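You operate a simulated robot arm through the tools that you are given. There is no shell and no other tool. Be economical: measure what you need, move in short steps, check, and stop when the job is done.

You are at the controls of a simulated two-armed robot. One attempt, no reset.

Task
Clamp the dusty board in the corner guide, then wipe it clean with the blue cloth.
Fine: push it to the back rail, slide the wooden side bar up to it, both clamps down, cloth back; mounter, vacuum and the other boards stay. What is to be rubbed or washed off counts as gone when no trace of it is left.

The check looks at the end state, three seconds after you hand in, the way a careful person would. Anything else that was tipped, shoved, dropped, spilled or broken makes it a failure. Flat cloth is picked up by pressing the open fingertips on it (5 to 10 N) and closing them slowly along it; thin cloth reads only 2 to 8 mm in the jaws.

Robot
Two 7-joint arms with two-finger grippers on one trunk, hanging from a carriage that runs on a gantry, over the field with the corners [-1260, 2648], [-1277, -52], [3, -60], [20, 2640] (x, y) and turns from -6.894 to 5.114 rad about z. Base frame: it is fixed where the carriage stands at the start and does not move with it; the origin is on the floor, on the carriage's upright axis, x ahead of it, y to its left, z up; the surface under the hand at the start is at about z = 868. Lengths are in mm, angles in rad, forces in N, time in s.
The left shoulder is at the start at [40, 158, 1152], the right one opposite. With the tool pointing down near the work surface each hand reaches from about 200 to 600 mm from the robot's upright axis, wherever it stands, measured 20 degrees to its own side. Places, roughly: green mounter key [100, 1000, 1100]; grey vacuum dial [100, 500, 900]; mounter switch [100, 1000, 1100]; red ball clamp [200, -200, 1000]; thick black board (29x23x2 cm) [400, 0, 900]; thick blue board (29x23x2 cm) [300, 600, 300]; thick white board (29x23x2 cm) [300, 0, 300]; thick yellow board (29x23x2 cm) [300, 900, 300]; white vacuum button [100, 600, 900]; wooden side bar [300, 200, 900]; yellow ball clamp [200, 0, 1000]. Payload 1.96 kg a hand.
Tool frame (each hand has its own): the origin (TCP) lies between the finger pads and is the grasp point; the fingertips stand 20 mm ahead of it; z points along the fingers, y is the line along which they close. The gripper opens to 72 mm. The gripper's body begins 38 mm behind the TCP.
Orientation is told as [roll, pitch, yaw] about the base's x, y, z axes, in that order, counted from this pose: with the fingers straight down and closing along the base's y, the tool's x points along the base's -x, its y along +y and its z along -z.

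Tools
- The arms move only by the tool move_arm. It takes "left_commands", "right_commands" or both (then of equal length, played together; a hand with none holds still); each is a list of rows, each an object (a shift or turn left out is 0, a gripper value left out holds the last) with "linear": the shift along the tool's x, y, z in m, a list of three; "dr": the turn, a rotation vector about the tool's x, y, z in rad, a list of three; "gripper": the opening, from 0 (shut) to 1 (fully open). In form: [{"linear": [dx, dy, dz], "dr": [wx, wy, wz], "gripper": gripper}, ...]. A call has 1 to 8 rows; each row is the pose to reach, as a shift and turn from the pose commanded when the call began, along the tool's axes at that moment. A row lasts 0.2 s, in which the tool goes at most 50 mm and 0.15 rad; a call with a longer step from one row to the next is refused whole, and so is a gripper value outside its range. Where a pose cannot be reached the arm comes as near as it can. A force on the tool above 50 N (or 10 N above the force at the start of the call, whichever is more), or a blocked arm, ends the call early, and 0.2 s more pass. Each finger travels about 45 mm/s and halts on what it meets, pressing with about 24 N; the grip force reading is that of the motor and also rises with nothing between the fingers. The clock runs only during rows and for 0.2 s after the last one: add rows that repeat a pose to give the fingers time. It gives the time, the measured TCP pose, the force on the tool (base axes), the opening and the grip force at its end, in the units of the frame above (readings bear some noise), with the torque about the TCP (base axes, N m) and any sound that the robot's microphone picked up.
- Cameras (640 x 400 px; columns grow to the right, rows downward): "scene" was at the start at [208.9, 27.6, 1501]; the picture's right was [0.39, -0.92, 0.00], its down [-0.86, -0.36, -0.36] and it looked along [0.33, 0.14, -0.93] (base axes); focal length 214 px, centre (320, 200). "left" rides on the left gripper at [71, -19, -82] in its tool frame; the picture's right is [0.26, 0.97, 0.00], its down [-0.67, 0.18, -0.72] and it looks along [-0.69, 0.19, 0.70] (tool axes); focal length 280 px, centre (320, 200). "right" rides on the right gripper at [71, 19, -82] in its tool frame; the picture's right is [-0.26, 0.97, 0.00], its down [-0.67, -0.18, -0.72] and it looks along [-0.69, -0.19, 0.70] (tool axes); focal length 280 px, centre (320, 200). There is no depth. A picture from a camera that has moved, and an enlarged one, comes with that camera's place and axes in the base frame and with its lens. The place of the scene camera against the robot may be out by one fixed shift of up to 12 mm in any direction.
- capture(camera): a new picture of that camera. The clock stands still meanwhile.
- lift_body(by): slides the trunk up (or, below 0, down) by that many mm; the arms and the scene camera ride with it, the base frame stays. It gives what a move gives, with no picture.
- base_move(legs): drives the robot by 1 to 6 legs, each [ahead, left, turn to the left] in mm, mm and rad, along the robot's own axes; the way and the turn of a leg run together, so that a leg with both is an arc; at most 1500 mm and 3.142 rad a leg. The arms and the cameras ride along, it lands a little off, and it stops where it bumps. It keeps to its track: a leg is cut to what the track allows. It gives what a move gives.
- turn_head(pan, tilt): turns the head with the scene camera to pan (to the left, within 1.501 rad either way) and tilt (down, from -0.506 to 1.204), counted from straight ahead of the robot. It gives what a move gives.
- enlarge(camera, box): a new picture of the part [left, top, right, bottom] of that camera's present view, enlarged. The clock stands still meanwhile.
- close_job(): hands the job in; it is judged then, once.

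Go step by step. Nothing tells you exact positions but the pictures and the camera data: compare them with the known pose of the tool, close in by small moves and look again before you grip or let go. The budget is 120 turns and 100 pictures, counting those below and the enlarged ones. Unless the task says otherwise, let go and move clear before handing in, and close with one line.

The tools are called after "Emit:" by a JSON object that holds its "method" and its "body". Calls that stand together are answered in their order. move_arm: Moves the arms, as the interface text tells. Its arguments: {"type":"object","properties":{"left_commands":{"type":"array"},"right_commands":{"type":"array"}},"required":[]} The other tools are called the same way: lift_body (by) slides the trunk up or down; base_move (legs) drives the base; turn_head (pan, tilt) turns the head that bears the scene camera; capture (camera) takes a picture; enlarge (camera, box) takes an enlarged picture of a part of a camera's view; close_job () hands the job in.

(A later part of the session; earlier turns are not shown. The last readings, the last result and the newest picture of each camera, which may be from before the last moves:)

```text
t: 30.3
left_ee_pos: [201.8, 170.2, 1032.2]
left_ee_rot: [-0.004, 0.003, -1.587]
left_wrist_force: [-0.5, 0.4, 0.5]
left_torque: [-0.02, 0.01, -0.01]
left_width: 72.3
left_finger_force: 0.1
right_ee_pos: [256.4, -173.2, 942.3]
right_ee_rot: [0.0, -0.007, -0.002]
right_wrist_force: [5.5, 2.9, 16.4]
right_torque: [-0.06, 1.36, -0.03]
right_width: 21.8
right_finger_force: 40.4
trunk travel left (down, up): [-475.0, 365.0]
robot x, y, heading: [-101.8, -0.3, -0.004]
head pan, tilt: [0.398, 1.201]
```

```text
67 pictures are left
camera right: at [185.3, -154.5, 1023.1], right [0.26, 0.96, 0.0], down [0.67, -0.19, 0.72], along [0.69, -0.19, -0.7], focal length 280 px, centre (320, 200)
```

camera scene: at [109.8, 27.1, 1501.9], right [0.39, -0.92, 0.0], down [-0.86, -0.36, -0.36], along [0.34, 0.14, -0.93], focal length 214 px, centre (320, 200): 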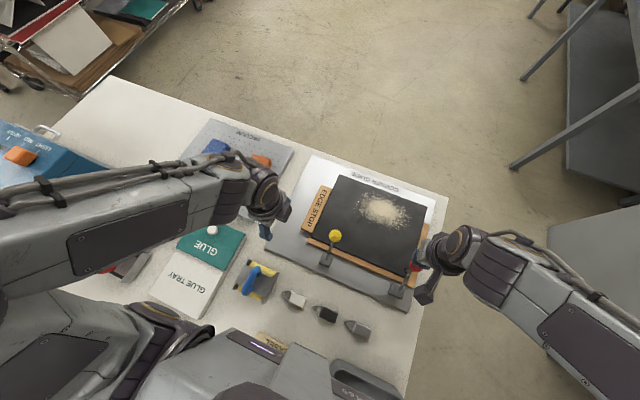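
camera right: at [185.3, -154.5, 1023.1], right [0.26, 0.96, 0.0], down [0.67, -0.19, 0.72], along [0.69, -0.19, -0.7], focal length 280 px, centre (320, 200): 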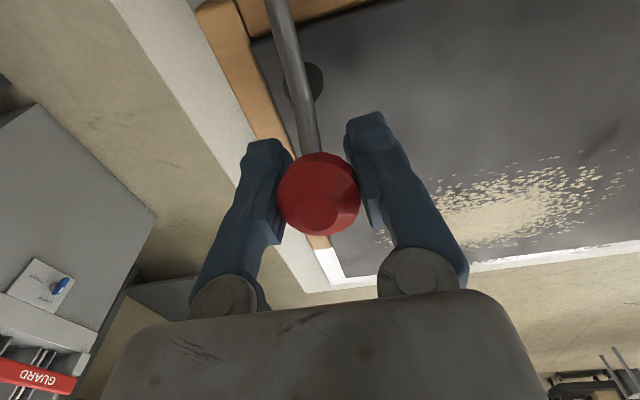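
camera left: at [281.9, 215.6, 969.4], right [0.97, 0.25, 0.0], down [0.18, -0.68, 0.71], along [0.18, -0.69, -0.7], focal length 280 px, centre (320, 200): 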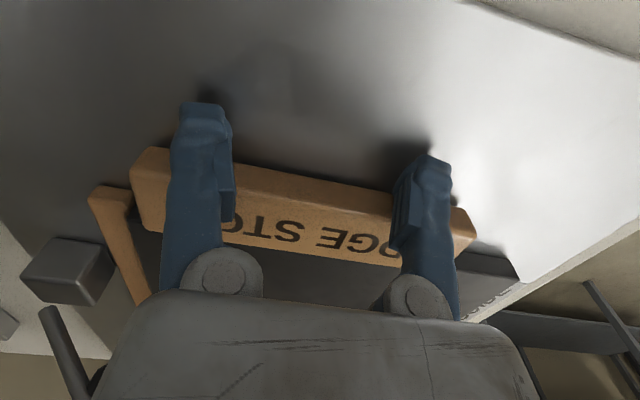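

It follows. The pad is close to the board, so I'll continue along the arc until it resists.

Emit:
{"method": "move_arm", "body": {"right_commands": [{"linear": [-0.003, 0, 0.006]}, {"linear": [-0.005, 0, 0.012]}, {"linear": [-0.007, 0, 0.018]}, {"linear": [-0.008, 0, 0.022]}]}}

Emit:
{"method": "capture", "body": {"camera": "right"}}

Emit:
{"method": "enlarge", "body": {"camera": "scene", "box": [320, 200, 460, 310]}}

```text
t: 31.3
left_ee_pos: [201.0, 170.9, 1031.8]
left_ee_rot: [-0.005, 0.002, -1.588]
left_wrist_force: [-0.4, -0.2, 0.1]
left_torque: [-0.02, 0.01, -0.02]
left_width: 72.1
left_finger_force: 0.1
right_ee_pos: [263.0, -173.4, 920.6]
right_ee_rot: [0.003, -0.003, -0.003]
right_wrist_force: [4.2, 3.4, 10.7]
right_torque: [-0.04, 1.37, 0.02]
right_width: 21.0
right_finger_force: 39.9
trunk travel left (down, up): [-475.0, 365.0]
robot x, y, heading: [-106.7, -1.2, -0.0]
head pan, tilt: [0.398, 1.201]
```

```text
66 pictures are left
camera right: at [192.4, -154.6, 1001.2], right [0.26, 0.96, 0.0], down [0.67, -0.19, 0.72], along [0.69, -0.19, -0.7], focal length 280 px, centre (320, 200)
```

right: 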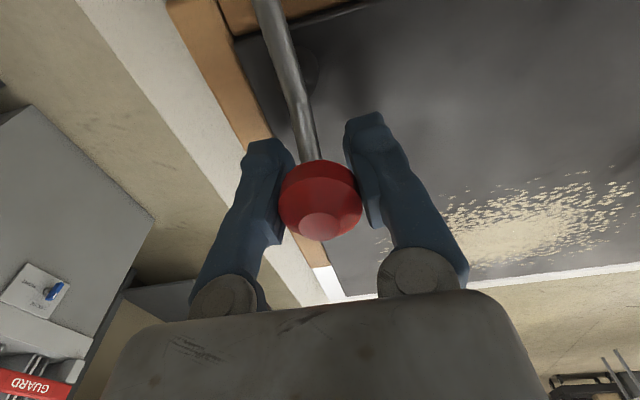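

```text
3.64 times, centred on (390, 255) of scene
camera zoom: at [108.0, 27.7, 1501.1], right [0.39, -0.92, 0.0], down [-0.86, -0.36, -0.36], along [0.33, 0.14, -0.93], focal length 780 px, centre (66, 0)
```

zoom: 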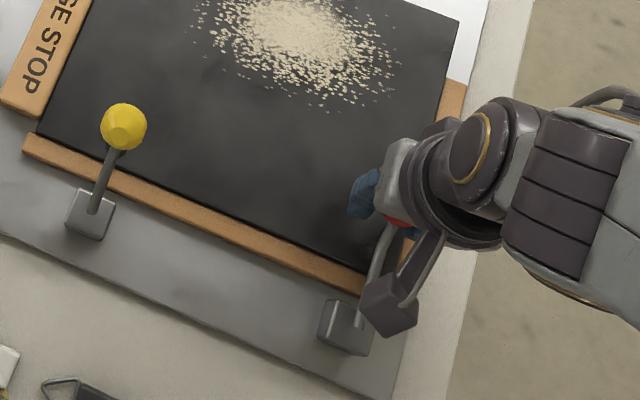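

Still moving freely and the pad is near the board. I'll go a bit further down.

Emit:
{"method": "move_arm", "body": {"right_commands": [{"linear": [-0.001, 0, 0.004]}, {"linear": [-0.002, 0, 0.008]}, {"linear": [-0.003, 0, 0.012]}, {"linear": [-0.003, 0, 0.014]}]}}

Emit:
{"method": "capture", "body": {"camera": "right"}}

```text
t: 32.1
left_ee_pos: [200.8, 170.0, 1031.0]
left_ee_rot: [-0.005, 0.0, -1.587]
left_wrist_force: [-0.6, -0.1, -0.4]
left_torque: [-0.03, -0.03, 0.01]
left_width: 72.3
left_finger_force: 0.0
right_ee_pos: [264.2, -173.3, 910.6]
right_ee_rot: [0.003, -0.003, -0.001]
right_wrist_force: [-8.4, -1.3, 28.3]
right_torque: [-0.08, 0.08, -0.03]
right_width: 21.0
right_finger_force: 40.4
trunk travel left (down, up): [-475.0, 365.0]
robot x, y, heading: [-98.4, 3.4, -0.005]
head pan, tilt: [0.398, 1.201]
stopped in row 4 (right hand): the force on the tool passed its limit at 56 N (the readings are from after the stop); the commanded pose is now the measured one
```

```text
64 pictures are left
camera right: at [194.0, -154.8, 991.7], right [0.26, 0.96, 0.0], down [0.67, -0.19, 0.72], along [0.69, -0.19, -0.7], focal length 280 px, centre (320, 200)
```

right: 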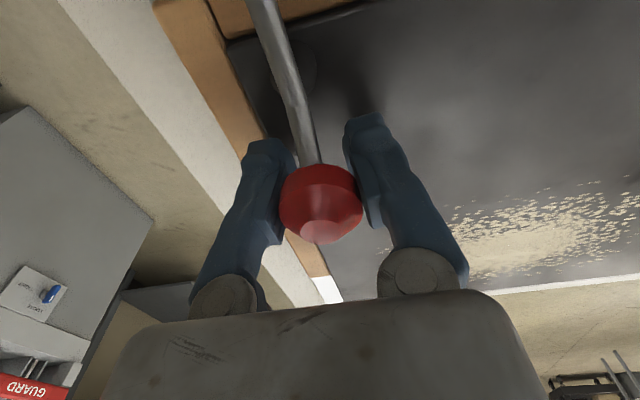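

The pad is pressing on the board. I'll release and lift, then see whether the lever stays down.

Emit:
{"method": "move_arm", "body": {"right_commands": [{"gripper": 0.6}, {"gripper": 0.6}, {"linear": [0, 0, -0.03], "gripper": 0.6}, {"linear": [0, 0, -0.07], "gripper": 0.6}, {"linear": [0, -0.03, -0.11]}, {"linear": [0.04, -0.05, -0.11]}, {"linear": [0.06, -0.07, -0.12]}, {"linear": [0.06, -0.07, -0.12]}]}}

Emit:
{"method": "capture", "body": {"camera": "right"}}

Emit:
{"method": "capture", "body": {"camera": "scene"}}

```text
t: 33.9
left_ee_pos: [200.8, 169.6, 1031.2]
left_ee_rot: [-0.003, 0.002, -1.588]
left_wrist_force: [-0.1, 0.7, -0.3]
left_torque: [-0.03, 0.01, 0.01]
left_width: 72.3
left_finger_force: 0.1
right_ee_pos: [203.4, -244.2, 1028.5]
right_ee_rot: [0.002, -0.004, 0.001]
right_wrist_force: [0.2, -0.8, 0.2]
right_torque: [0.0, 0.02, 0.0]
right_width: 42.9
right_finger_force: 0.1
trunk travel left (down, up): [-475.0, 365.0]
robot x, y, heading: [-101.9, 0.3, -0.0]
head pan, tilt: [0.398, 1.201]
```

```text
63 pictures are left
camera right: at [133.4, -225.7, 1110.0], right [0.26, 0.96, 0.0], down [0.67, -0.19, 0.72], along [0.69, -0.19, -0.7], focal length 280 px, centre (320, 200)
```

right: 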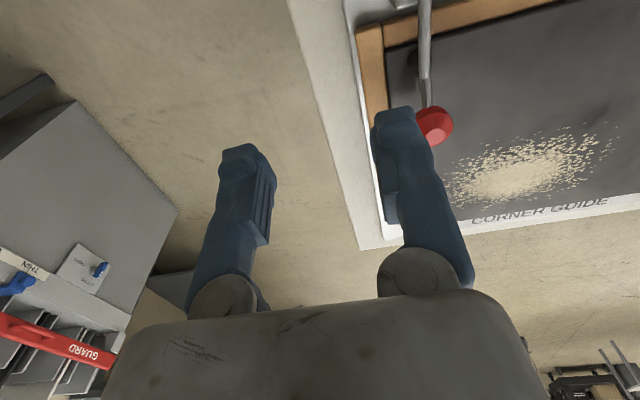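

```text
62 pictures are left
camera scene: at [107.2, 27.5, 1501.0], right [0.39, -0.92, 0.0], down [-0.86, -0.36, -0.36], along [0.33, 0.14, -0.93], focal length 214 px, centre (320, 200)
```

scene: 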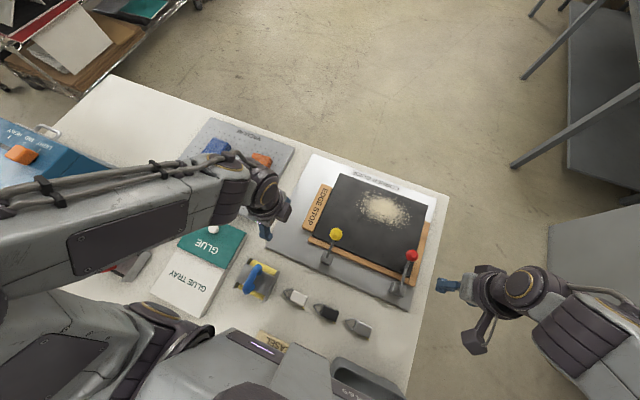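

The red clamp stays down. I'll do the same for the yellow one with the right hand, and move the left hand aside.

Emit:
{"method": "move_arm", "body": {"right_commands": [{"linear": [0, 0.03, -0.02], "gripper": 1}, {"linear": [-0.005, 0.07, -0.02]}, {"linear": [-0.01, 0.11, -0.02]}, {"linear": [-0.015, 0.15, -0.02]}, {"linear": [-0.02, 0.19, -0.02]}, {"linear": [-0.023, 0.23, -0.02]}, {"linear": [-0.026, 0.272, -0.02]}, {"linear": [-0.026, 0.272, -0.02]}], "left_commands": [{"linear": [0.02, 0, -0.01]}, {"linear": [0.04, 0, -0.02]}, {"linear": [0.07, 0, -0.03]}, {"linear": [0.1, 0, -0.03]}, {"linear": [0.13, 0, -0.03]}, {"linear": [0.15, 0, -0.03]}, {"linear": [0.15, 0, -0.03]}, {"linear": [0.15, 0, -0.03]}]}}

Emit:
{"method": "capture", "body": {"camera": "right"}}

```text
t: 35.7
left_ee_pos: [204.1, 320.5, 1060.9]
left_ee_rot: [-0.005, 0.001, -1.589]
left_wrist_force: [-0.1, 0.6, -0.2]
left_torque: [0.01, 0.0, 0.0]
left_width: 72.3
left_finger_force: 0.1
right_ee_pos: [230.4, 29.0, 1048.4]
right_ee_rot: [0.003, 0.0, -0.002]
right_wrist_force: [-0.4, -0.9, -1.0]
right_torque: [-0.01, -0.02, -0.02]
right_width: 72.1
right_finger_force: 0.0
trunk travel left (down, up): [-475.0, 365.0]
robot x, y, heading: [-101.1, 0.5, 0.002]
head pan, tilt: [0.398, 1.201]
```

```text
61 pictures are left
camera right: at [159.0, 48.3, 1130.2], right [0.26, 0.96, 0.0], down [0.67, -0.19, 0.72], along [0.69, -0.19, -0.7], focal length 280 px, centre (320, 200)
```

right: 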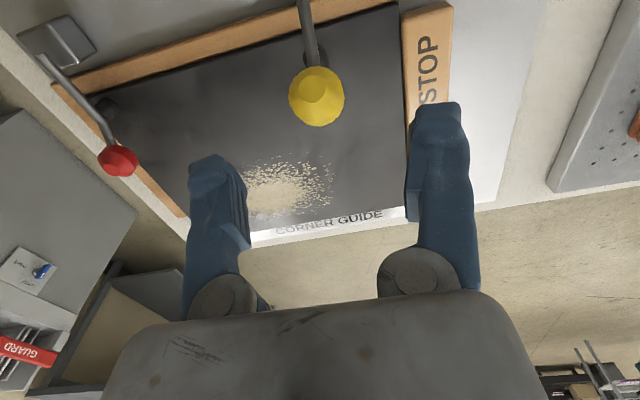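

The yellow ball is at [228, 28, 978], right below. I'll descend, grip, and follow the same arc.

Emit:
{"method": "move_arm", "body": {"right_commands": [{"linear": [0, -0.001, 0.03]}, {"linear": [0, -0.001, 0.055]}, {"linear": [0, -0.001, 0.07]}, {"linear": [0, -0.001, 0.07], "gripper": 0.35}, {"linear": [0, -0.001, 0.07], "gripper": 0.35}, {"linear": [0, -0.001, 0.07], "gripper": 0.35}, {"linear": [0, -0.001, 0.07], "gripper": 0.2}, {"linear": [0, -0.001, 0.07], "gripper": 0.2}]}}

Emit:
{"method": "move_arm", "body": {"right_commands": [{"linear": [-0.006, 0, 0.006]}, {"linear": [-0.012, 0, 0.013]}, {"linear": [-0.017, 0, 0.021]}, {"linear": [-0.022, 0, 0.029]}, {"linear": [-0.026, 0, 0.037]}, {"linear": [-0.03, 0, 0.046]}, {"linear": [-0.034, 0, 0.056]}, {"linear": [-0.035, 0, 0.061]}]}}

Emit:
{"method": "capture", "body": {"camera": "right"}}

```text
t: 37.5
left_ee_pos: [202.8, 321.9, 1062.3]
left_ee_rot: [-0.006, 0.003, -1.59]
left_wrist_force: [0.3, -0.8, 0.3]
left_torque: [0.03, 0.0, -0.01]
left_width: 72.3
left_finger_force: 0.1
right_ee_pos: [229.7, 29.2, 978.6]
right_ee_rot: [0.005, 0.0, 0.0]
right_wrist_force: [0.3, 1.5, -5.0]
right_torque: [0.0, -0.07, 0.01]
right_width: 23.3
right_finger_force: 38.9
trunk travel left (down, up): [-475.0, 365.0]
robot x, y, heading: [-101.7, 3.4, -0.002]
head pan, tilt: [0.398, 1.201]
```

```text
t: 39.3
left_ee_pos: [202.6, 321.3, 1061.3]
left_ee_rot: [-0.006, 0.003, -1.587]
left_wrist_force: [-0.4, 0.2, -0.2]
left_torque: [0.0, 0.01, 0.03]
left_width: 71.7
left_finger_force: 0.1
right_ee_pos: [267.2, 28.8, 918.7]
right_ee_rot: [0.004, -0.001, 0.0]
right_wrist_force: [-1.6, 2.4, 9.1]
right_torque: [0.0, 1.35, 0.01]
right_width: 21.7
right_finger_force: 40.0
trunk travel left (down, up): [-475.0, 365.0]
robot x, y, heading: [-102.3, -2.7, -0.001]
head pan, tilt: [0.398, 1.201]
```

```text
60 pictures are left
camera right: at [195.3, 47.1, 999.8], right [0.26, 0.96, 0.0], down [0.67, -0.19, 0.72], along [0.69, -0.19, -0.7], focal length 280 px, centre (320, 200)
```

right: 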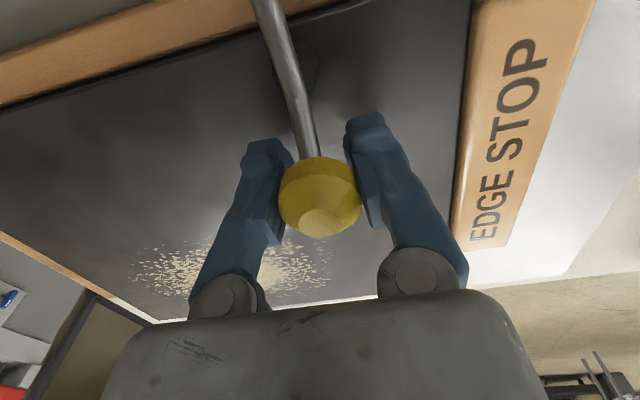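

The ball is almost down. I'll press the last few millimetres until it stops.

Emit:
{"method": "move_arm", "body": {"right_commands": [{"linear": [-0.001, 0, 0.004]}, {"linear": [-0.001, 0, 0.008]}, {"linear": [-0.001, 0, 0.012]}, {"linear": [-0.001, 0, 0.015]}]}}

```text
t: 40.1
left_ee_pos: [201.0, 318.7, 1061.7]
left_ee_rot: [-0.005, 0.0, -1.588]
left_wrist_force: [-0.5, 0.5, -0.1]
left_torque: [-0.01, 0.0, 0.02]
left_width: 72.0
left_finger_force: 0.1
right_ee_pos: [266.7, 30.3, 912.1]
right_ee_rot: [0.007, -0.003, 0.0]
right_wrist_force: [-11.3, -3.4, 27.0]
right_torque: [-0.07, -0.06, 0.0]
right_width: 21.6
right_finger_force: 40.9
trunk travel left (down, up): [-475.0, 365.0]
robot x, y, heading: [-100.0, 2.4, 0.002]
head pan, tilt: [0.398, 1.201]
stopped in row 3 (right hand): the force on the tool passed its limit at 60 N (the readings are from after the stop); the commanded pose is now the measured one
```

It is fully down. I'll release and lift away, then check the clamps.

Emit:
{"method": "move_arm", "body": {"right_commands": [{"gripper": 0.6}, {"gripper": 0.6}, {"linear": [0, 0, -0.03]}, {"linear": [0, 0, -0.075]}, {"linear": [0, -0.03, -0.11]}, {"linear": [0, -0.07, -0.135]}, {"linear": [0, -0.11, -0.16]}, {"linear": [0, -0.15, -0.19]}]}}

Emit:
{"method": "capture", "body": {"camera": "scene"}}

Emit:
{"method": "capture", "body": {"camera": "right"}}

```text
t: 41.9
left_ee_pos: [202.9, 319.1, 1062.1]
left_ee_rot: [-0.004, 0.003, -1.589]
left_wrist_force: [-0.6, 0.9, 0.3]
left_torque: [0.01, 0.01, -0.01]
left_width: 72.1
left_finger_force: 0.1
right_ee_pos: [267.2, -124.2, 1100.2]
right_ee_rot: [0.006, -0.005, 0.001]
right_wrist_force: [0.1, 0.1, -0.1]
right_torque: [0.02, -0.01, 0.0]
right_width: 43.3
right_finger_force: 0.1
trunk travel left (down, up): [-475.0, 365.0]
robot x, y, heading: [-105.6, -0.6, -0.002]
head pan, tilt: [0.398, 1.201]
```

```text
59 pictures are left
camera scene: at [106.9, 27.1, 1500.9], right [0.39, -0.92, 0.0], down [-0.86, -0.36, -0.36], along [0.33, 0.14, -0.93], focal length 214 px, centre (320, 200)
```

scene: 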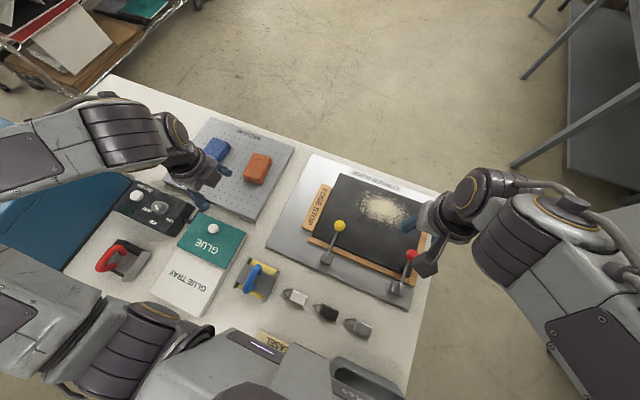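

```text
58 pictures are left
camera right: at [196.5, -104.9, 1181.7], right [0.26, 0.96, 0.01], down [0.67, -0.19, 0.72], along [0.69, -0.18, -0.7], focal length 280 px, centre (320, 200)
```

right: 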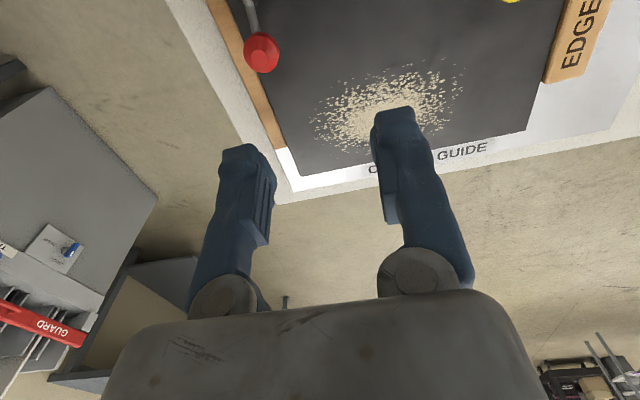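

Both clamps are down and hold. Before driving left toward the cloth, I'll look at the mounter side for clearance.

Emit:
{"method": "turn_head", "body": {"pan": 1.2, "tilt": 0.9}}

Emit:
{"method": "capture", "body": {"camera": "scene"}}

```text
t: 43.0
left_ee_pos: [203.4, 320.0, 1061.5]
left_ee_rot: [-0.006, 0.0, -1.589]
left_wrist_force: [-0.1, 0.0, 0.0]
left_torque: [0.0, 0.01, 0.03]
left_width: 72.1
left_finger_force: 0.2
right_ee_pos: [266.5, -122.1, 1100.5]
right_ee_rot: [0.006, -0.006, -0.001]
right_wrist_force: [1.3, 0.3, 0.0]
right_torque: [0.03, 0.02, 0.02]
right_width: 43.4
right_finger_force: 0.0
trunk travel left (down, up): [-475.0, 365.0]
robot x, y, heading: [-104.0, 2.8, 0.001]
head pan, tilt: [1.201, 0.901]
```

```text
57 pictures are left
camera scene: at [82.8, 76.0, 1520.8], right [0.93, -0.36, 0.0], down [-0.28, -0.73, -0.62], along [0.23, 0.58, -0.78], focal length 214 px, centre (320, 200)
```

scene: 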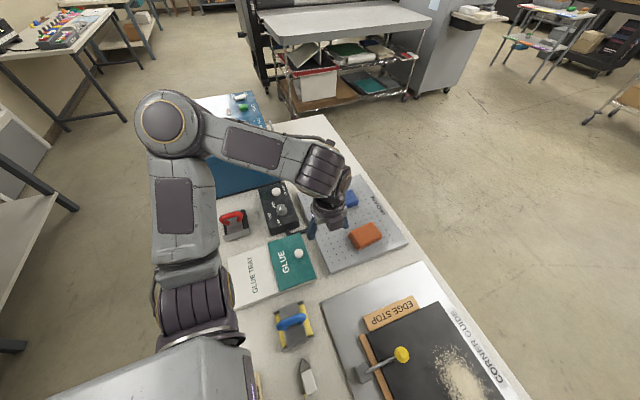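

There is room, but I'll turn the left hand back to yaw 0 first to keep the elbow tucked in.

Emit:
{"method": "move_arm", "body": {"left_commands": [{"dr": [0, 0, -0.15]}, {"dr": [0, 0, -0.3]}, {"dr": [0, 0, -0.45]}, {"dr": [0, 0, -0.6]}, {"dr": [0, 0, -0.75]}, {"dr": [0, 0, -0.9]}, {"dr": [0, 0, -1.05]}, {"dr": [0, 0, -1.2]}]}}

Emit:
{"method": "move_arm", "body": {"left_commands": [{"dr": [0, 0, -0.13]}, {"dr": [0, 0, -0.26]}, {"dr": [0, 0, -0.389]}, {"dr": [0, 0, -0.389]}]}}

Emit:
{"method": "base_move", "body": {"legs": [[50, 140, 0]]}}

Emit:
{"method": "capture", "body": {"camera": "left"}}

Emit:
{"method": "capture", "body": {"camera": "scene"}}

```text
t: 44.8
left_ee_pos: [202.7, 320.3, 1061.4]
left_ee_rot: [0.0, 0.007, -0.385]
left_wrist_force: [-0.4, -0.1, -0.3]
left_torque: [-0.02, 0.0, -0.01]
left_width: 72.2
left_finger_force: 0.0
right_ee_pos: [267.4, -123.0, 1100.3]
right_ee_rot: [0.005, -0.006, 0.0]
right_wrist_force: [-0.4, 0.2, -0.1]
right_torque: [0.0, -0.02, -0.01]
right_width: 43.1
right_finger_force: 0.0
trunk travel left (down, up): [-475.0, 365.0]
robot x, y, heading: [-104.7, 0.1, -0.002]
head pan, tilt: [1.201, 0.901]
```

```text
t: 45.8
left_ee_pos: [204.2, 319.9, 1061.3]
left_ee_rot: [0.002, 0.005, 0.001]
left_wrist_force: [0.5, 0.2, 0.0]
left_torque: [0.01, -0.02, 0.01]
left_width: 72.0
left_finger_force: 0.1
right_ee_pos: [267.5, -121.4, 1100.1]
right_ee_rot: [0.006, -0.006, 0.001]
right_wrist_force: [-0.2, -0.5, -0.1]
right_torque: [0.02, 0.0, -0.01]
right_width: 43.2
right_finger_force: 0.0
trunk travel left (down, up): [-475.0, 365.0]
robot x, y, heading: [-103.3, -2.8, -0.002]
head pan, tilt: [1.201, 0.901]
```

```text
t: 47.2
left_ee_pos: [253.2, 459.6, 1062.3]
left_ee_rot: [0.001, 0.004, 0.002]
left_wrist_force: [0.4, 0.3, 0.6]
left_torque: [-0.01, -0.01, 0.03]
left_width: 71.9
left_finger_force: 0.0
right_ee_pos: [317.1, 16.8, 1100.4]
right_ee_rot: [0.008, -0.006, 0.001]
right_wrist_force: [-0.1, -0.4, 0.0]
right_torque: [0.0, -0.02, 0.01]
right_width: 43.2
right_finger_force: 0.0
trunk travel left (down, up): [-475.0, 365.0]
robot x, y, heading: [-52.2, 140.5, -0.002]
head pan, tilt: [1.201, 0.901]
```

```text
56 pictures are left
camera left: at [181.7, 442.8, 1143.4], right [-0.26, 0.96, 0.0], down [0.68, 0.18, 0.71], along [0.69, 0.19, -0.7], focal length 280 px, centre (320, 200)
```

left: 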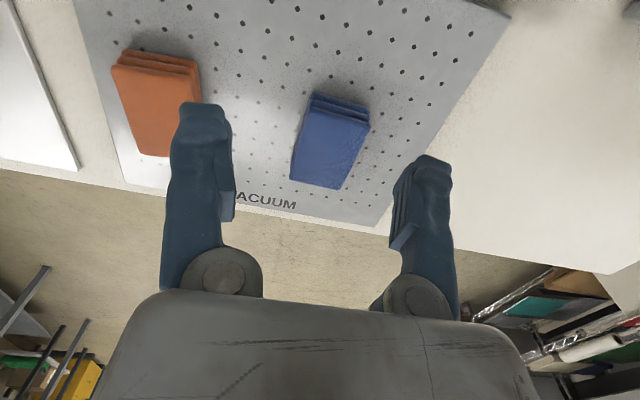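

```text
55 pictures are left
camera scene: at [132.8, 216.3, 1520.8], right [0.93, -0.36, 0.0], down [-0.28, -0.73, -0.62], along [0.23, 0.58, -0.78], focal length 214 px, centre (320, 200)
```

scene: 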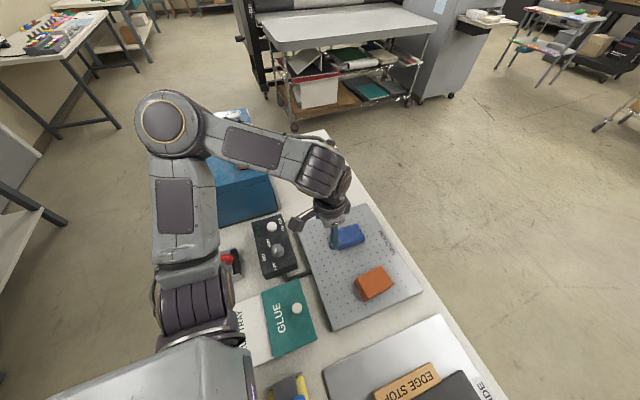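

The blue pad is about 54 mm wide across y, centred near [348, 497]. I'll go above it and look before lowering.

Emit:
{"method": "move_arm", "body": {"left_commands": [{"linear": [-0.03, 0.012, 0.01]}, {"linear": [-0.06, 0.025, 0.03]}, {"linear": [-0.09, 0.037, 0.06]}, {"linear": [-0.095, 0.037, 0.09]}, {"linear": [-0.095, 0.037, 0.102]}, {"linear": [-0.095, 0.037, 0.102]}]}}

Emit:
{"method": "capture", "body": {"camera": "left"}}

Emit:
{"method": "enlarge", "body": {"camera": "scene", "box": [260, 170, 440, 330]}}

```text
t: 48.6
left_ee_pos: [347.1, 497.0, 958.6]
left_ee_rot: [0.002, 0.005, 0.002]
left_wrist_force: [-0.2, 0.9, -0.1]
left_torque: [0.0, 0.04, 0.01]
left_width: 72.0
left_finger_force: 0.1
right_ee_pos: [318.2, 18.3, 1100.6]
right_ee_rot: [0.005, -0.006, -0.001]
right_wrist_force: [-1.1, -0.1, 0.0]
right_torque: [0.01, -0.04, 0.0]
right_width: 43.3
right_finger_force: 0.0
trunk travel left (down, up): [-475.0, 365.0]
robot x, y, heading: [-50.7, 140.4, 0.001]
head pan, tilt: [1.201, 0.901]
```

```text
54 pictures are left
camera left: at [275.3, 479.6, 1040.7], right [-0.26, 0.96, 0.0], down [0.68, 0.18, 0.71], along [0.69, 0.19, -0.7], focal length 280 px, centre (320, 200)
```

left: 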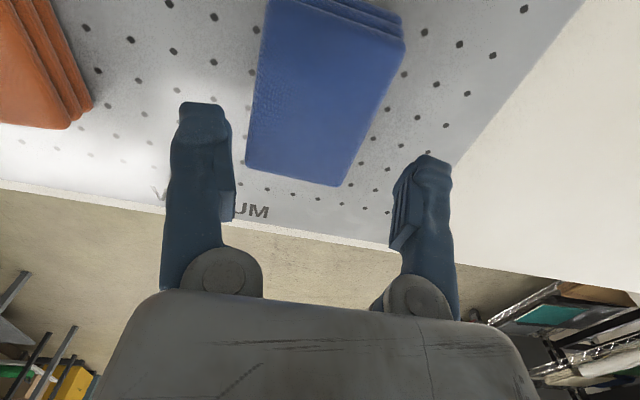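

```text
2.50 times, centred on (350, 250) of scene
camera zoom: at [132.7, 216.0, 1520.8], right [0.93, -0.36, 0.0], down [-0.28, -0.73, -0.62], along [0.23, 0.58, -0.78], focal length 536 px, centre (245, 75)
```

zoom: 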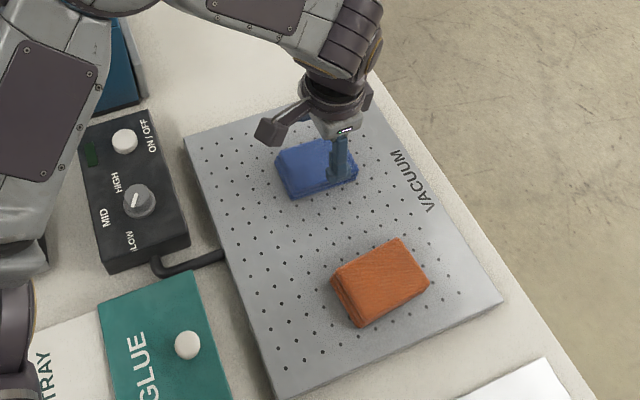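

The pad's top is at z≈908 and y spans 466–525. The fingers straddle it with about 6 mm each side. I'll descend to TCP z≈905 and close slowly.

Emit:
{"method": "move_arm", "body": {"left_commands": [{"linear": [0, -0.0015, 0.02]}, {"linear": [0, -0.0015, 0.04]}, {"linear": [0, -0.0015, 0.054]}, {"linear": [0, -0.0015, 0.054], "gripper": 0.8}, {"linear": [0, -0.0015, 0.054], "gripper": 0.65}]}}

Emit:
{"method": "capture", "body": {"camera": "left"}}

```text
t: 49.8
left_ee_pos: [349.4, 495.5, 906.2]
left_ee_rot: [0.002, 0.003, -0.001]
left_wrist_force: [-2.8, -4.5, 16.9]
left_torque: [-0.06, -0.09, -0.22]
left_width: 67.2
left_finger_force: 23.5
right_ee_pos: [317.7, 16.5, 1100.8]
right_ee_rot: [0.005, -0.006, 0.001]
right_wrist_force: [0.7, -0.2, -0.4]
right_torque: [0.0, -0.02, 0.03]
right_width: 43.4
right_finger_force: 0.0
trunk travel left (down, up): [-475.0, 365.0]
robot x, y, heading: [-53.0, 140.3, 0.002]
head pan, tilt: [1.201, 0.901]
```

```text
52 pictures are left
camera left: at [276.3, 477.8, 987.2], right [-0.26, 0.97, 0.0], down [0.68, 0.18, 0.71], along [0.69, 0.19, -0.7], focal length 280 px, centre (320, 200)
```

left: 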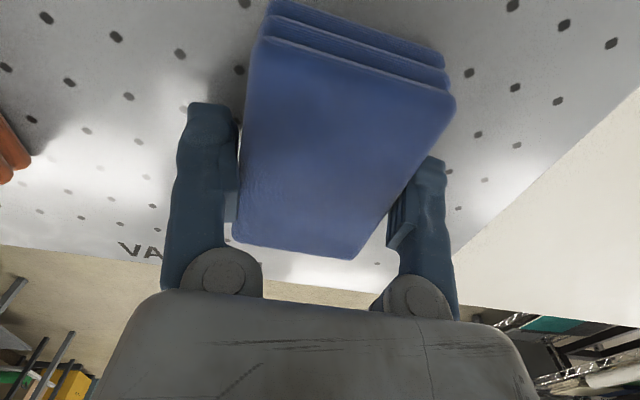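

The fingers are on the pad's sides. I'll close a bit more to see if it holds.

Emit:
{"method": "move_arm", "body": {"left_commands": [{"gripper": 0.5}, {"gripper": 0.4}, {"gripper": 0.3}, {"gripper": 0.3}]}}

Emit:
{"method": "capture", "body": {"camera": "left"}}

Emit:
{"method": "enlarge", "body": {"camera": "scene", "box": [280, 180, 400, 280]}}

```text
t: 50.8
left_ee_pos: [348.0, 495.3, 906.3]
left_ee_rot: [0.004, 0.003, -0.001]
left_wrist_force: [-3.7, -6.7, 22.8]
left_torque: [-0.08, -0.1, -0.18]
left_width: 67.3
left_finger_force: 23.9
right_ee_pos: [318.3, 16.9, 1100.0]
right_ee_rot: [0.005, -0.004, 0.0]
right_wrist_force: [-0.1, -1.1, -0.1]
right_torque: [0.01, -0.03, 0.0]
right_width: 43.2
right_finger_force: 0.1
trunk travel left (down, up): [-475.0, 365.0]
robot x, y, heading: [-51.9, 137.4, -0.002]
head pan, tilt: [1.201, 0.901]
```

```text
51 pictures are left
camera left: at [276.6, 478.1, 987.1], right [-0.26, 0.96, 0.0], down [0.68, 0.18, 0.71], along [0.69, 0.19, -0.7], focal length 280 px, centre (320, 200)
```

left: 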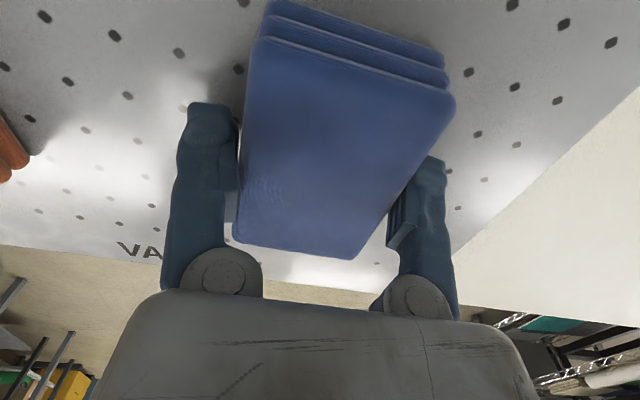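

```text
4.00 times, centred on (340, 230) of scene
camera zoom: at [133.1, 215.9, 1521.0], right [0.93, -0.36, 0.0], down [-0.28, -0.73, -0.62], along [0.23, 0.58, -0.78], focal length 858 px, centre (240, 80)
```

zoom: 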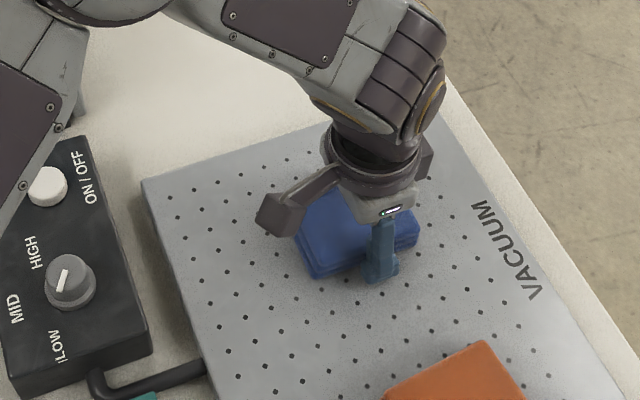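

It holds at 67 mm width. I'll lift it gently.

Emit:
{"method": "move_arm", "body": {"left_commands": [{"linear": [0, 0, -0.01], "gripper": 0.3}, {"linear": [0, 0, -0.02]}, {"linear": [0, 0, -0.035]}, {"linear": [0, 0, -0.05]}, {"linear": [0, 0, -0.05]}]}}

Emit:
{"method": "capture", "body": {"camera": "left"}}

Emit:
{"method": "enlarge", "body": {"camera": "scene", "box": [280, 160, 400, 280]}}

```text
t: 52.0
left_ee_pos: [346.8, 495.1, 955.7]
left_ee_rot: [0.002, 0.007, 0.002]
left_wrist_force: [0.6, 0.5, 0.2]
left_torque: [0.0, 0.0, -0.01]
left_width: 21.6
left_finger_force: 0.1
right_ee_pos: [318.2, 16.9, 1099.1]
right_ee_rot: [0.005, -0.005, 0.001]
right_wrist_force: [0.7, 0.0, -0.7]
right_torque: [-0.01, -0.01, 0.02]
right_width: 43.2
right_finger_force: 0.0
trunk travel left (down, up): [-475.0, 365.0]
robot x, y, heading: [-54.3, 139.5, 0.002]
head pan, tilt: [1.201, 0.901]
```

```text
49 pictures are left
camera left: at [275.8, 477.5, 1037.4], right [-0.26, 0.96, 0.0], down [0.68, 0.18, 0.71], along [0.69, 0.19, -0.7], focal length 280 px, centre (320, 200)
```

left: 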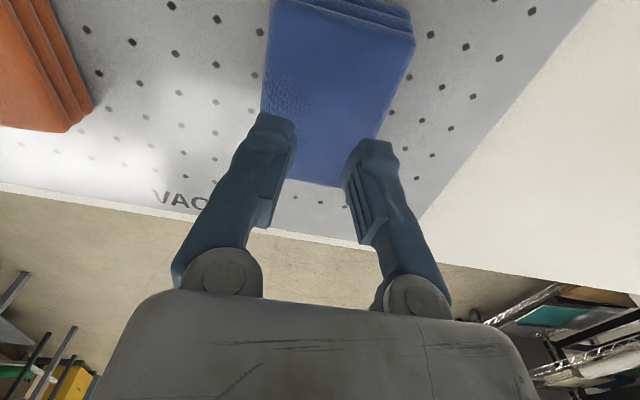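

```text
3.33 times, centred on (340, 220) of scene
camera zoom: at [132.6, 215.9, 1520.8], right [0.93, -0.36, 0.0], down [-0.28, -0.73, -0.62], along [0.23, 0.58, -0.78], focal length 715 px, centre (253, 133)
```

zoom: 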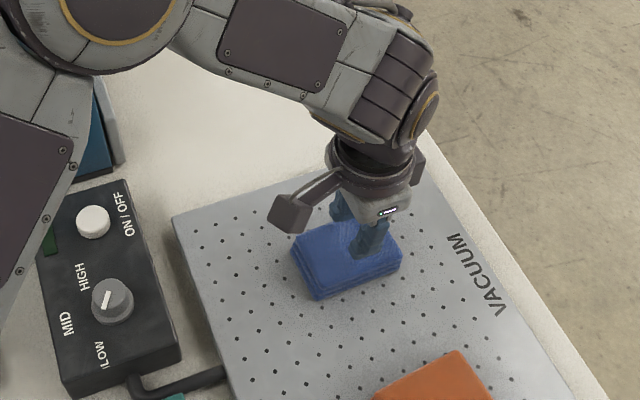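

The fingers slipped off the pad, which is back in place. I'll use the recommended way: press the partly open fingertips on its top and close slowly.

Emit:
{"method": "move_arm", "body": {"left_commands": [{"linear": [0, 0.001, 0], "gripper": 0.65}, {"linear": [0, 0.001, 0], "gripper": 0.65}, {"linear": [0, 0.001, 0.012]}, {"linear": [0, 0.001, 0.022]}, {"linear": [0, 0.001, 0.026]}]}}

Emit:
{"method": "capture", "body": {"camera": "left"}}

```text
t: 53.3
left_ee_pos: [349.5, 496.1, 932.7]
left_ee_rot: [0.0, 0.003, 0.0]
left_wrist_force: [-10.7, -3.4, 30.4]
left_torque: [-0.18, 0.2, 0.07]
left_width: 47.0
left_finger_force: 0.1
right_ee_pos: [316.6, 17.9, 1099.5]
right_ee_rot: [0.007, -0.006, 0.0]
right_wrist_force: [-0.4, 0.4, 0.8]
right_torque: [0.01, 0.0, 0.0]
right_width: 43.0
right_finger_force: 0.1
trunk travel left (down, up): [-475.0, 365.0]
robot x, y, heading: [-51.3, 138.4, -0.004]
head pan, tilt: [1.201, 0.901]
stopped in row 5 (left hand): the force on the tool passed its limit at 52 N (the readings are from after the stop); the commanded pose is now the measured one
```

```text
47 pictures are left
camera left: at [276.2, 478.8, 1013.5], right [-0.26, 0.96, 0.0], down [0.68, 0.18, 0.71], along [0.69, 0.19, -0.7], focal length 280 px, centre (320, 200)
```

left: 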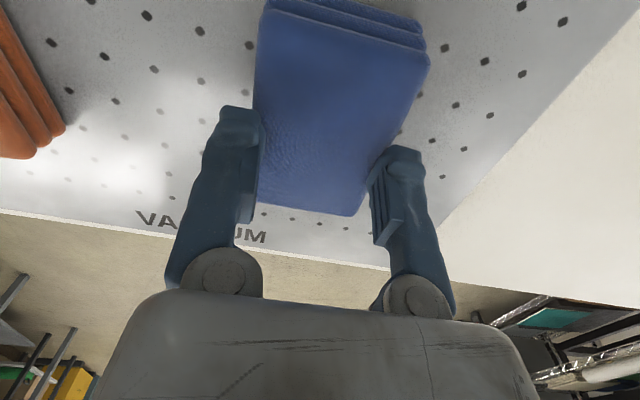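

Contact at tip z≈913, too hard at 30 N. I'll ease off slightly to check the force.

Emit:
{"method": "move_arm", "body": {"left_commands": [{"linear": [0, 0, -0.0012]}, {"linear": [0, 0, -0.0012]}]}}

```text
t: 53.9
left_ee_pos: [348.2, 496.0, 931.9]
left_ee_rot: [0.002, 0.003, 0.001]
left_wrist_force: [-5.7, -1.0, 19.4]
left_torque: [-0.11, 0.13, 0.0]
left_width: 47.0
left_finger_force: 0.3
right_ee_pos: [315.9, 17.6, 1100.0]
right_ee_rot: [0.007, -0.007, 0.0]
right_wrist_force: [0.4, 0.1, 0.7]
right_torque: [0.01, 0.03, 0.0]
right_width: 43.3
right_finger_force: 0.1
trunk travel left (down, up): [-475.0, 365.0]
robot x, y, heading: [-55.8, 140.3, -0.002]
head pan, tilt: [1.201, 0.901]
```

I'll ease another 1.2 mm to about 8 N and close slowly along the cloth.

Emit:
{"method": "move_arm", "body": {"left_commands": [{"linear": [0, 0, -0.0012]}, {"linear": [0, 0, -0.0012], "gripper": 0.58}, {"linear": [0, 0, -0.0012], "gripper": 0.5}, {"linear": [0, 0, -0.0012], "gripper": 0.42}, {"linear": [0, 0, -0.0012], "gripper": 0.34}, {"linear": [0, 0, -0.0012], "gripper": 0.26}, {"linear": [0, 0, -0.0012], "gripper": 0.18}, {"linear": [0, 0, -0.0012], "gripper": 0.1}]}}

Emit:
{"method": "move_arm", "body": {"left_commands": [{"gripper": 0.05}, {"gripper": 0.0}, {"gripper": 0.0}]}}

Emit:
{"method": "capture", "body": {"camera": "left"}}

```text
t: 55.7
left_ee_pos: [348.4, 496.1, 933.8]
left_ee_rot: [0.0, 0.003, 0.001]
left_wrist_force: [0.9, -0.9, 0.5]
left_torque: [0.02, -0.01, 0.04]
left_width: 6.9
left_finger_force: 0.1
right_ee_pos: [316.4, 17.5, 1100.4]
right_ee_rot: [0.005, -0.006, 0.001]
right_wrist_force: [-1.0, -0.7, -1.0]
right_torque: [0.02, 0.01, -0.01]
right_width: 43.3
right_finger_force: 0.0
trunk travel left (down, up): [-475.0, 365.0]
robot x, y, heading: [-52.3, 137.4, 0.002]
head pan, tilt: [1.201, 0.901]
```

```text
t: 56.5
left_ee_pos: [347.9, 496.6, 933.6]
left_ee_rot: [-0.002, 0.002, -0.001]
left_wrist_force: [0.0, -0.2, -0.2]
left_torque: [0.01, 0.0, 0.02]
left_width: 0.0
left_finger_force: 24.4
right_ee_pos: [315.3, 17.2, 1099.9]
right_ee_rot: [0.006, -0.006, 0.0]
right_wrist_force: [0.5, 0.4, 0.0]
right_torque: [0.0, -0.02, -0.02]
right_width: 43.3
right_finger_force: 0.0
trunk travel left (down, up): [-475.0, 365.0]
robot x, y, heading: [-51.9, 136.6, 0.005]
head pan, tilt: [1.201, 0.901]
```

```text
46 pictures are left
camera left: at [276.5, 478.4, 1014.6], right [-0.26, 0.97, 0.0], down [0.68, 0.18, 0.71], along [0.69, 0.19, -0.7], focal length 280 px, centre (320, 200)
```

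left: 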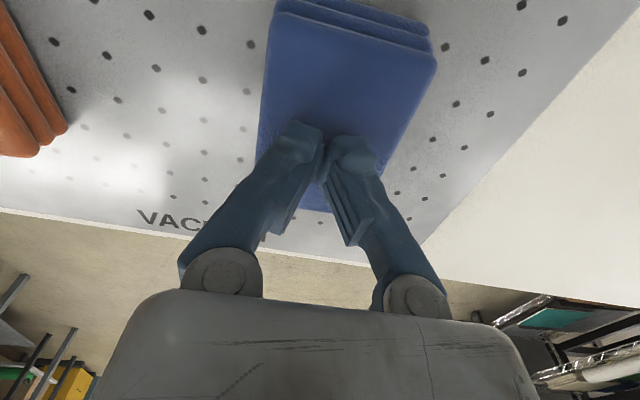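

Width 0: nothing was pinched, as it behaves like a solid folded pad. I'll lift and look at its shape carefully.

Emit:
{"method": "move_arm", "body": {"left_commands": [{"linear": [0.03, 0, -0.02], "gripper": 1}, {"linear": [0.06, 0, -0.04]}, {"linear": [0.08, 0, -0.06]}, {"linear": [0.09, 0, -0.06]}, {"linear": [0.09, 0, -0.06]}]}}

Emit:
{"method": "enlarge", "body": {"camera": "left", "box": [230, 20, 430, 200]}}

Emit:
{"method": "enlarge", "body": {"camera": "scene", "box": [290, 180, 400, 280]}}

```text
t: 57.7
left_ee_pos: [257.3, 496.4, 993.7]
left_ee_rot: [-0.001, 0.002, 0.001]
left_wrist_force: [-0.5, -0.6, -0.1]
left_torque: [0.0, 0.01, -0.01]
left_width: 71.9
left_finger_force: 0.1
right_ee_pos: [317.2, 17.1, 1100.5]
right_ee_rot: [0.006, -0.005, 0.0]
right_wrist_force: [1.1, 0.6, -0.3]
right_torque: [-0.02, 0.0, -0.01]
right_width: 43.0
right_finger_force: 0.0
trunk travel left (down, up): [-475.0, 365.0]
robot x, y, heading: [-52.8, 136.0, -0.003]
head pan, tilt: [1.201, 0.901]
```

```text
2.22 times, centred on (330, 110) of left
camera zoom: at [186.6, 477.8, 1075.1], right [-0.26, 0.97, 0.0], down [0.68, 0.18, 0.71], along [0.69, 0.19, -0.7], focal length 623 px, centre (298, 400)
```

zoom: 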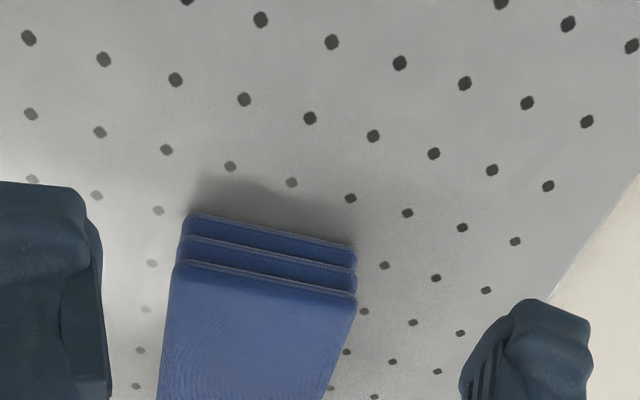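

```text
4.00 times, centred on (345, 230) of scene
camera zoom: at [132.4, 215.9, 1520.8], right [0.93, -0.36, 0.0], down [-0.28, -0.73, -0.62], along [0.22, 0.58, -0.78], focal length 858 px, centre (220, 80)
```

zoom: 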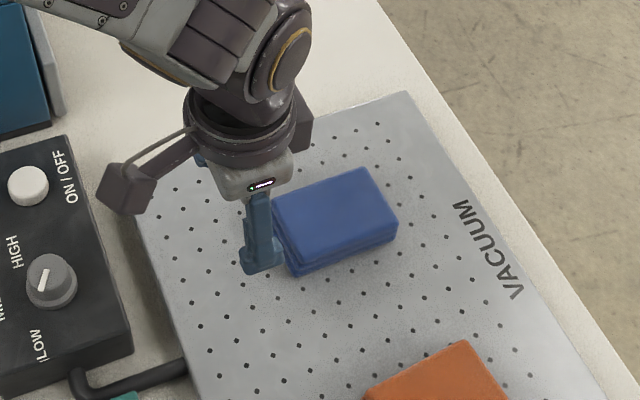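

The pad is actually centred at y≈501, so my earlier grip was 5 mm off and only one finger met it. I'll straddle it again, properly centred.

Emit:
{"method": "move_arm", "body": {"left_commands": [{"linear": [-0.04, 0.0045, 0]}, {"linear": [-0.088, 0.0045, 0]}, {"linear": [-0.088, 0.0045, 0.03]}, {"linear": [-0.088, 0.0045, 0.05]}, {"linear": [-0.088, 0.0045, 0.07]}, {"linear": [-0.088, 0.0045, 0.088]}, {"linear": [-0.088, 0.0045, 0.088]}]}}

Emit:
{"method": "capture", "body": {"camera": "left"}}

```text
t: 59.3
left_ee_pos: [346.3, 499.2, 904.9]
left_ee_rot: [0.0, 0.002, -0.001]
left_wrist_force: [0.8, -0.2, 0.8]
left_torque: [-0.02, 0.01, -0.04]
left_width: 72.3
left_finger_force: 0.0
right_ee_pos: [317.0, 17.0, 1100.3]
right_ee_rot: [0.005, -0.005, -0.001]
right_wrist_force: [0.0, -0.6, -0.1]
right_torque: [0.0, 0.03, 0.03]
right_width: 43.2
right_finger_force: 0.0
trunk travel left (down, up): [-475.0, 365.0]
robot x, y, heading: [-55.5, 143.0, 0.001]
head pan, tilt: [1.201, 0.901]
```

```text
43 pictures are left
camera left: at [274.0, 482.5, 985.8], right [-0.26, 0.97, 0.0], down [0.68, 0.18, 0.71], along [0.69, 0.19, -0.7], focal length 280 px, centre (320, 200)
```

left: 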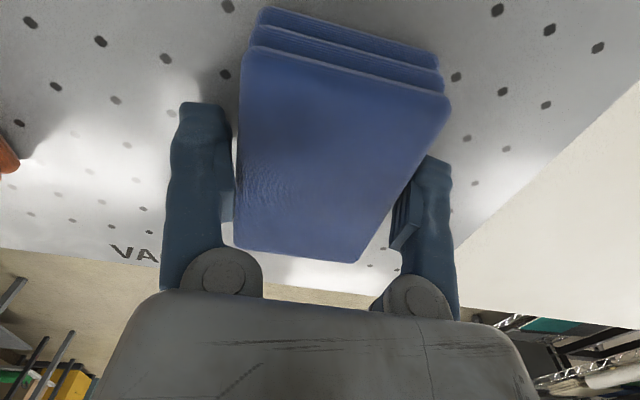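

No contact force this time: the fingers straddle it cleanly. I'll close.

Emit:
{"method": "move_arm", "body": {"left_commands": [{"gripper": 0.85}, {"gripper": 0.75}, {"gripper": 0.6}, {"gripper": 0.4}, {"gripper": 0.3}]}}

Emit:
{"method": "move_arm", "body": {"left_commands": [{"linear": [0, 0, -0.01], "gripper": 0.3}, {"linear": [0, 0, -0.02]}, {"linear": [0, 0, -0.035]}, {"linear": [0, 0, -0.05]}, {"linear": [0, 0, -0.05]}]}}

Emit:
{"method": "capture", "body": {"camera": "left"}}

```text
t: 60.5
left_ee_pos: [345.8, 499.5, 904.4]
left_ee_rot: [0.001, 0.001, 0.001]
left_wrist_force: [0.3, -0.4, -0.4]
left_torque: [-0.01, 0.03, -0.03]
left_width: 67.9
left_finger_force: 23.9
right_ee_pos: [318.4, 18.0, 1100.2]
right_ee_rot: [0.005, -0.005, 0.0]
right_wrist_force: [0.3, 0.7, 0.2]
right_torque: [0.0, -0.01, 0.01]
right_width: 43.2
right_finger_force: 0.0
trunk travel left (down, up): [-475.0, 365.0]
robot x, y, heading: [-51.3, 141.8, -0.005]
head pan, tilt: [1.201, 0.901]
```

```text
t: 61.7
left_ee_pos: [345.4, 500.6, 956.2]
left_ee_rot: [0.0, 0.004, 0.001]
left_wrist_force: [0.8, 0.6, -1.1]
left_torque: [0.02, 0.02, 0.0]
left_width: 67.5
left_finger_force: 23.9
right_ee_pos: [317.3, 17.6, 1098.8]
right_ee_rot: [0.007, -0.005, 0.0]
right_wrist_force: [0.7, 0.6, 0.0]
right_torque: [0.02, -0.01, 0.03]
right_width: 43.3
right_finger_force: 0.1
trunk travel left (down, up): [-475.0, 365.0]
robot x, y, heading: [-50.6, 142.0, 0.003]
head pan, tilt: [1.201, 0.901]
```

```text
42 pictures are left
camera left: at [274.2, 482.6, 1036.6], right [-0.26, 0.96, 0.0], down [0.68, 0.18, 0.71], along [0.69, 0.19, -0.7], focal length 280 px, centre (320, 200)
```

left: 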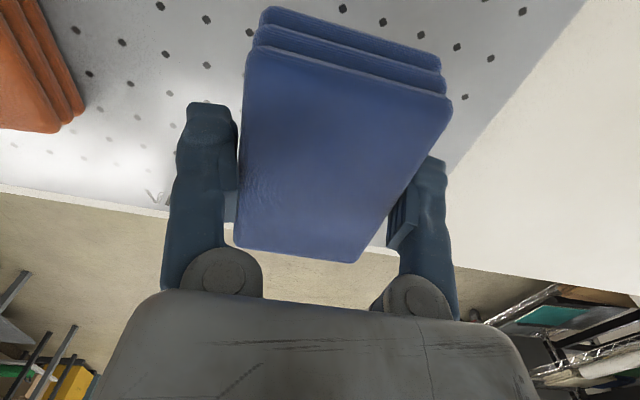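

The pad is held (67.5 mm, lifted off the plate). I'll raise it, drive back to the board, and turn right so the left hand can reach the dust.

Emit:
{"method": "move_arm", "body": {"left_commands": [{"linear": [0, 0, -0.04]}, {"linear": [0.0, 0, -0.08]}, {"linear": [0.02, -0.02, -0.1]}, {"linear": [0.04, -0.04, -0.1]}, {"linear": [0.05, -0.05, -0.1]}]}}

Emit:
{"method": "base_move", "body": {"legs": [[-50, -140, 0], [0, 0, -0.5]]}}

Emit:
{"method": "turn_head", "body": {"pan": 0.35, "tilt": 1.1}}

Emit:
{"method": "capture", "body": {"camera": "scene"}}

```text
t: 62.9
left_ee_pos: [295.0, 450.7, 1054.6]
left_ee_rot: [0.003, 0.004, -0.001]
left_wrist_force: [0.2, -0.2, 0.7]
left_torque: [-0.04, -0.05, 0.0]
left_width: 67.5
left_finger_force: 24.0
right_ee_pos: [316.2, 17.7, 1099.7]
right_ee_rot: [0.005, -0.004, 0.002]
right_wrist_force: [-0.4, 0.0, -0.6]
right_torque: [-0.01, 0.02, -0.02]
right_width: 43.1
right_finger_force: 0.1
trunk travel left (down, up): [-475.0, 365.0]
robot x, y, heading: [-52.8, 141.2, 0.002]
head pan, tilt: [1.201, 0.901]
```

```text
t: 65.7
left_ee_pos: [352.1, 104.6, 1054.1]
left_ee_rot: [0.001, 0.002, -0.502]
left_wrist_force: [-0.2, 0.3, 0.0]
left_torque: [0.03, 0.0, 0.04]
left_width: 66.9
left_finger_force: 24.0
right_ee_pos: [161.8, -284.2, 1099.3]
right_ee_rot: [0.006, -0.004, -0.502]
right_wrist_force: [0.1, -0.2, -0.3]
right_torque: [0.01, -0.01, -0.01]
right_width: 43.4
right_finger_force: 0.1
trunk travel left (down, up): [-475.0, 365.0]
robot x, y, heading: [-104.2, -1.1, -0.502]
head pan, tilt: [1.201, 0.901]
```

```text
t: 66.8
left_ee_pos: [353.0, 104.5, 1054.3]
left_ee_rot: [0.001, 0.001, -0.501]
left_wrist_force: [0.2, 0.7, -1.2]
left_torque: [-0.02, 0.03, -0.01]
left_width: 66.9
left_finger_force: 23.3
right_ee_pos: [163.0, -284.8, 1099.1]
right_ee_rot: [0.006, -0.006, -0.502]
right_wrist_force: [0.2, 0.2, 0.0]
right_torque: [-0.01, -0.03, 0.0]
right_width: 43.0
right_finger_force: 0.0
trunk travel left (down, up): [-475.0, 365.0]
robot x, y, heading: [-107.4, -0.3, -0.503]
head pan, tilt: [0.351, 1.1]
```

```text
41 pictures are left
camera scene: at [97.9, -80.4, 1506.9], right [-0.15, -0.99, 0.0], down [-0.88, 0.13, -0.45], along [0.45, -0.07, -0.89], focal length 214 px, centre (320, 200)
```

scene: 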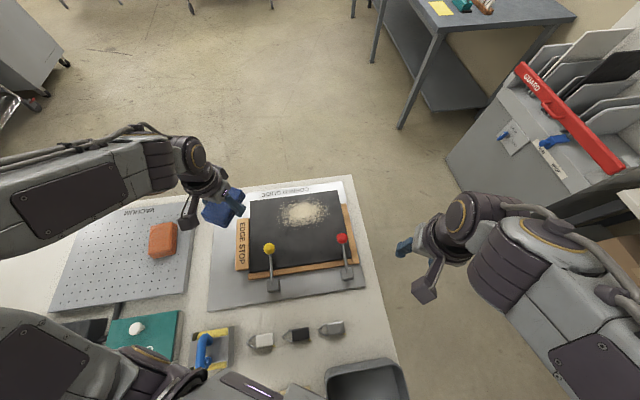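

I'll zoom in to measure the dust patch.

Emit:
{"method": "enlarge", "body": {"camera": "scene", "box": [230, 170, 380, 290]}}

```text
3.33 times, centred on (305, 230) of scene
camera zoom: at [97.9, -80.4, 1506.9], right [-0.15, -0.99, 0.0], down [-0.88, 0.13, -0.45], along [0.45, -0.07, -0.89], focal length 715 px, centre (370, 100)
```

zoom: 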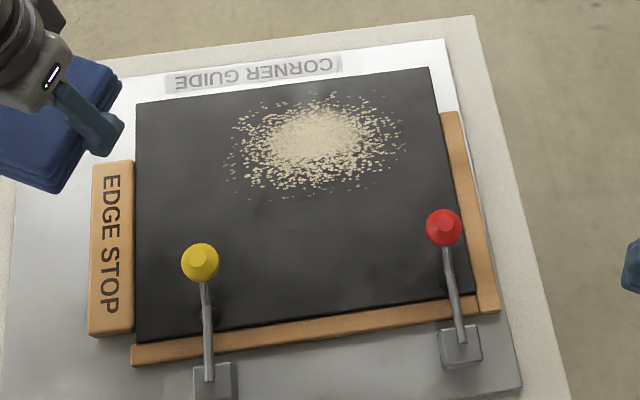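

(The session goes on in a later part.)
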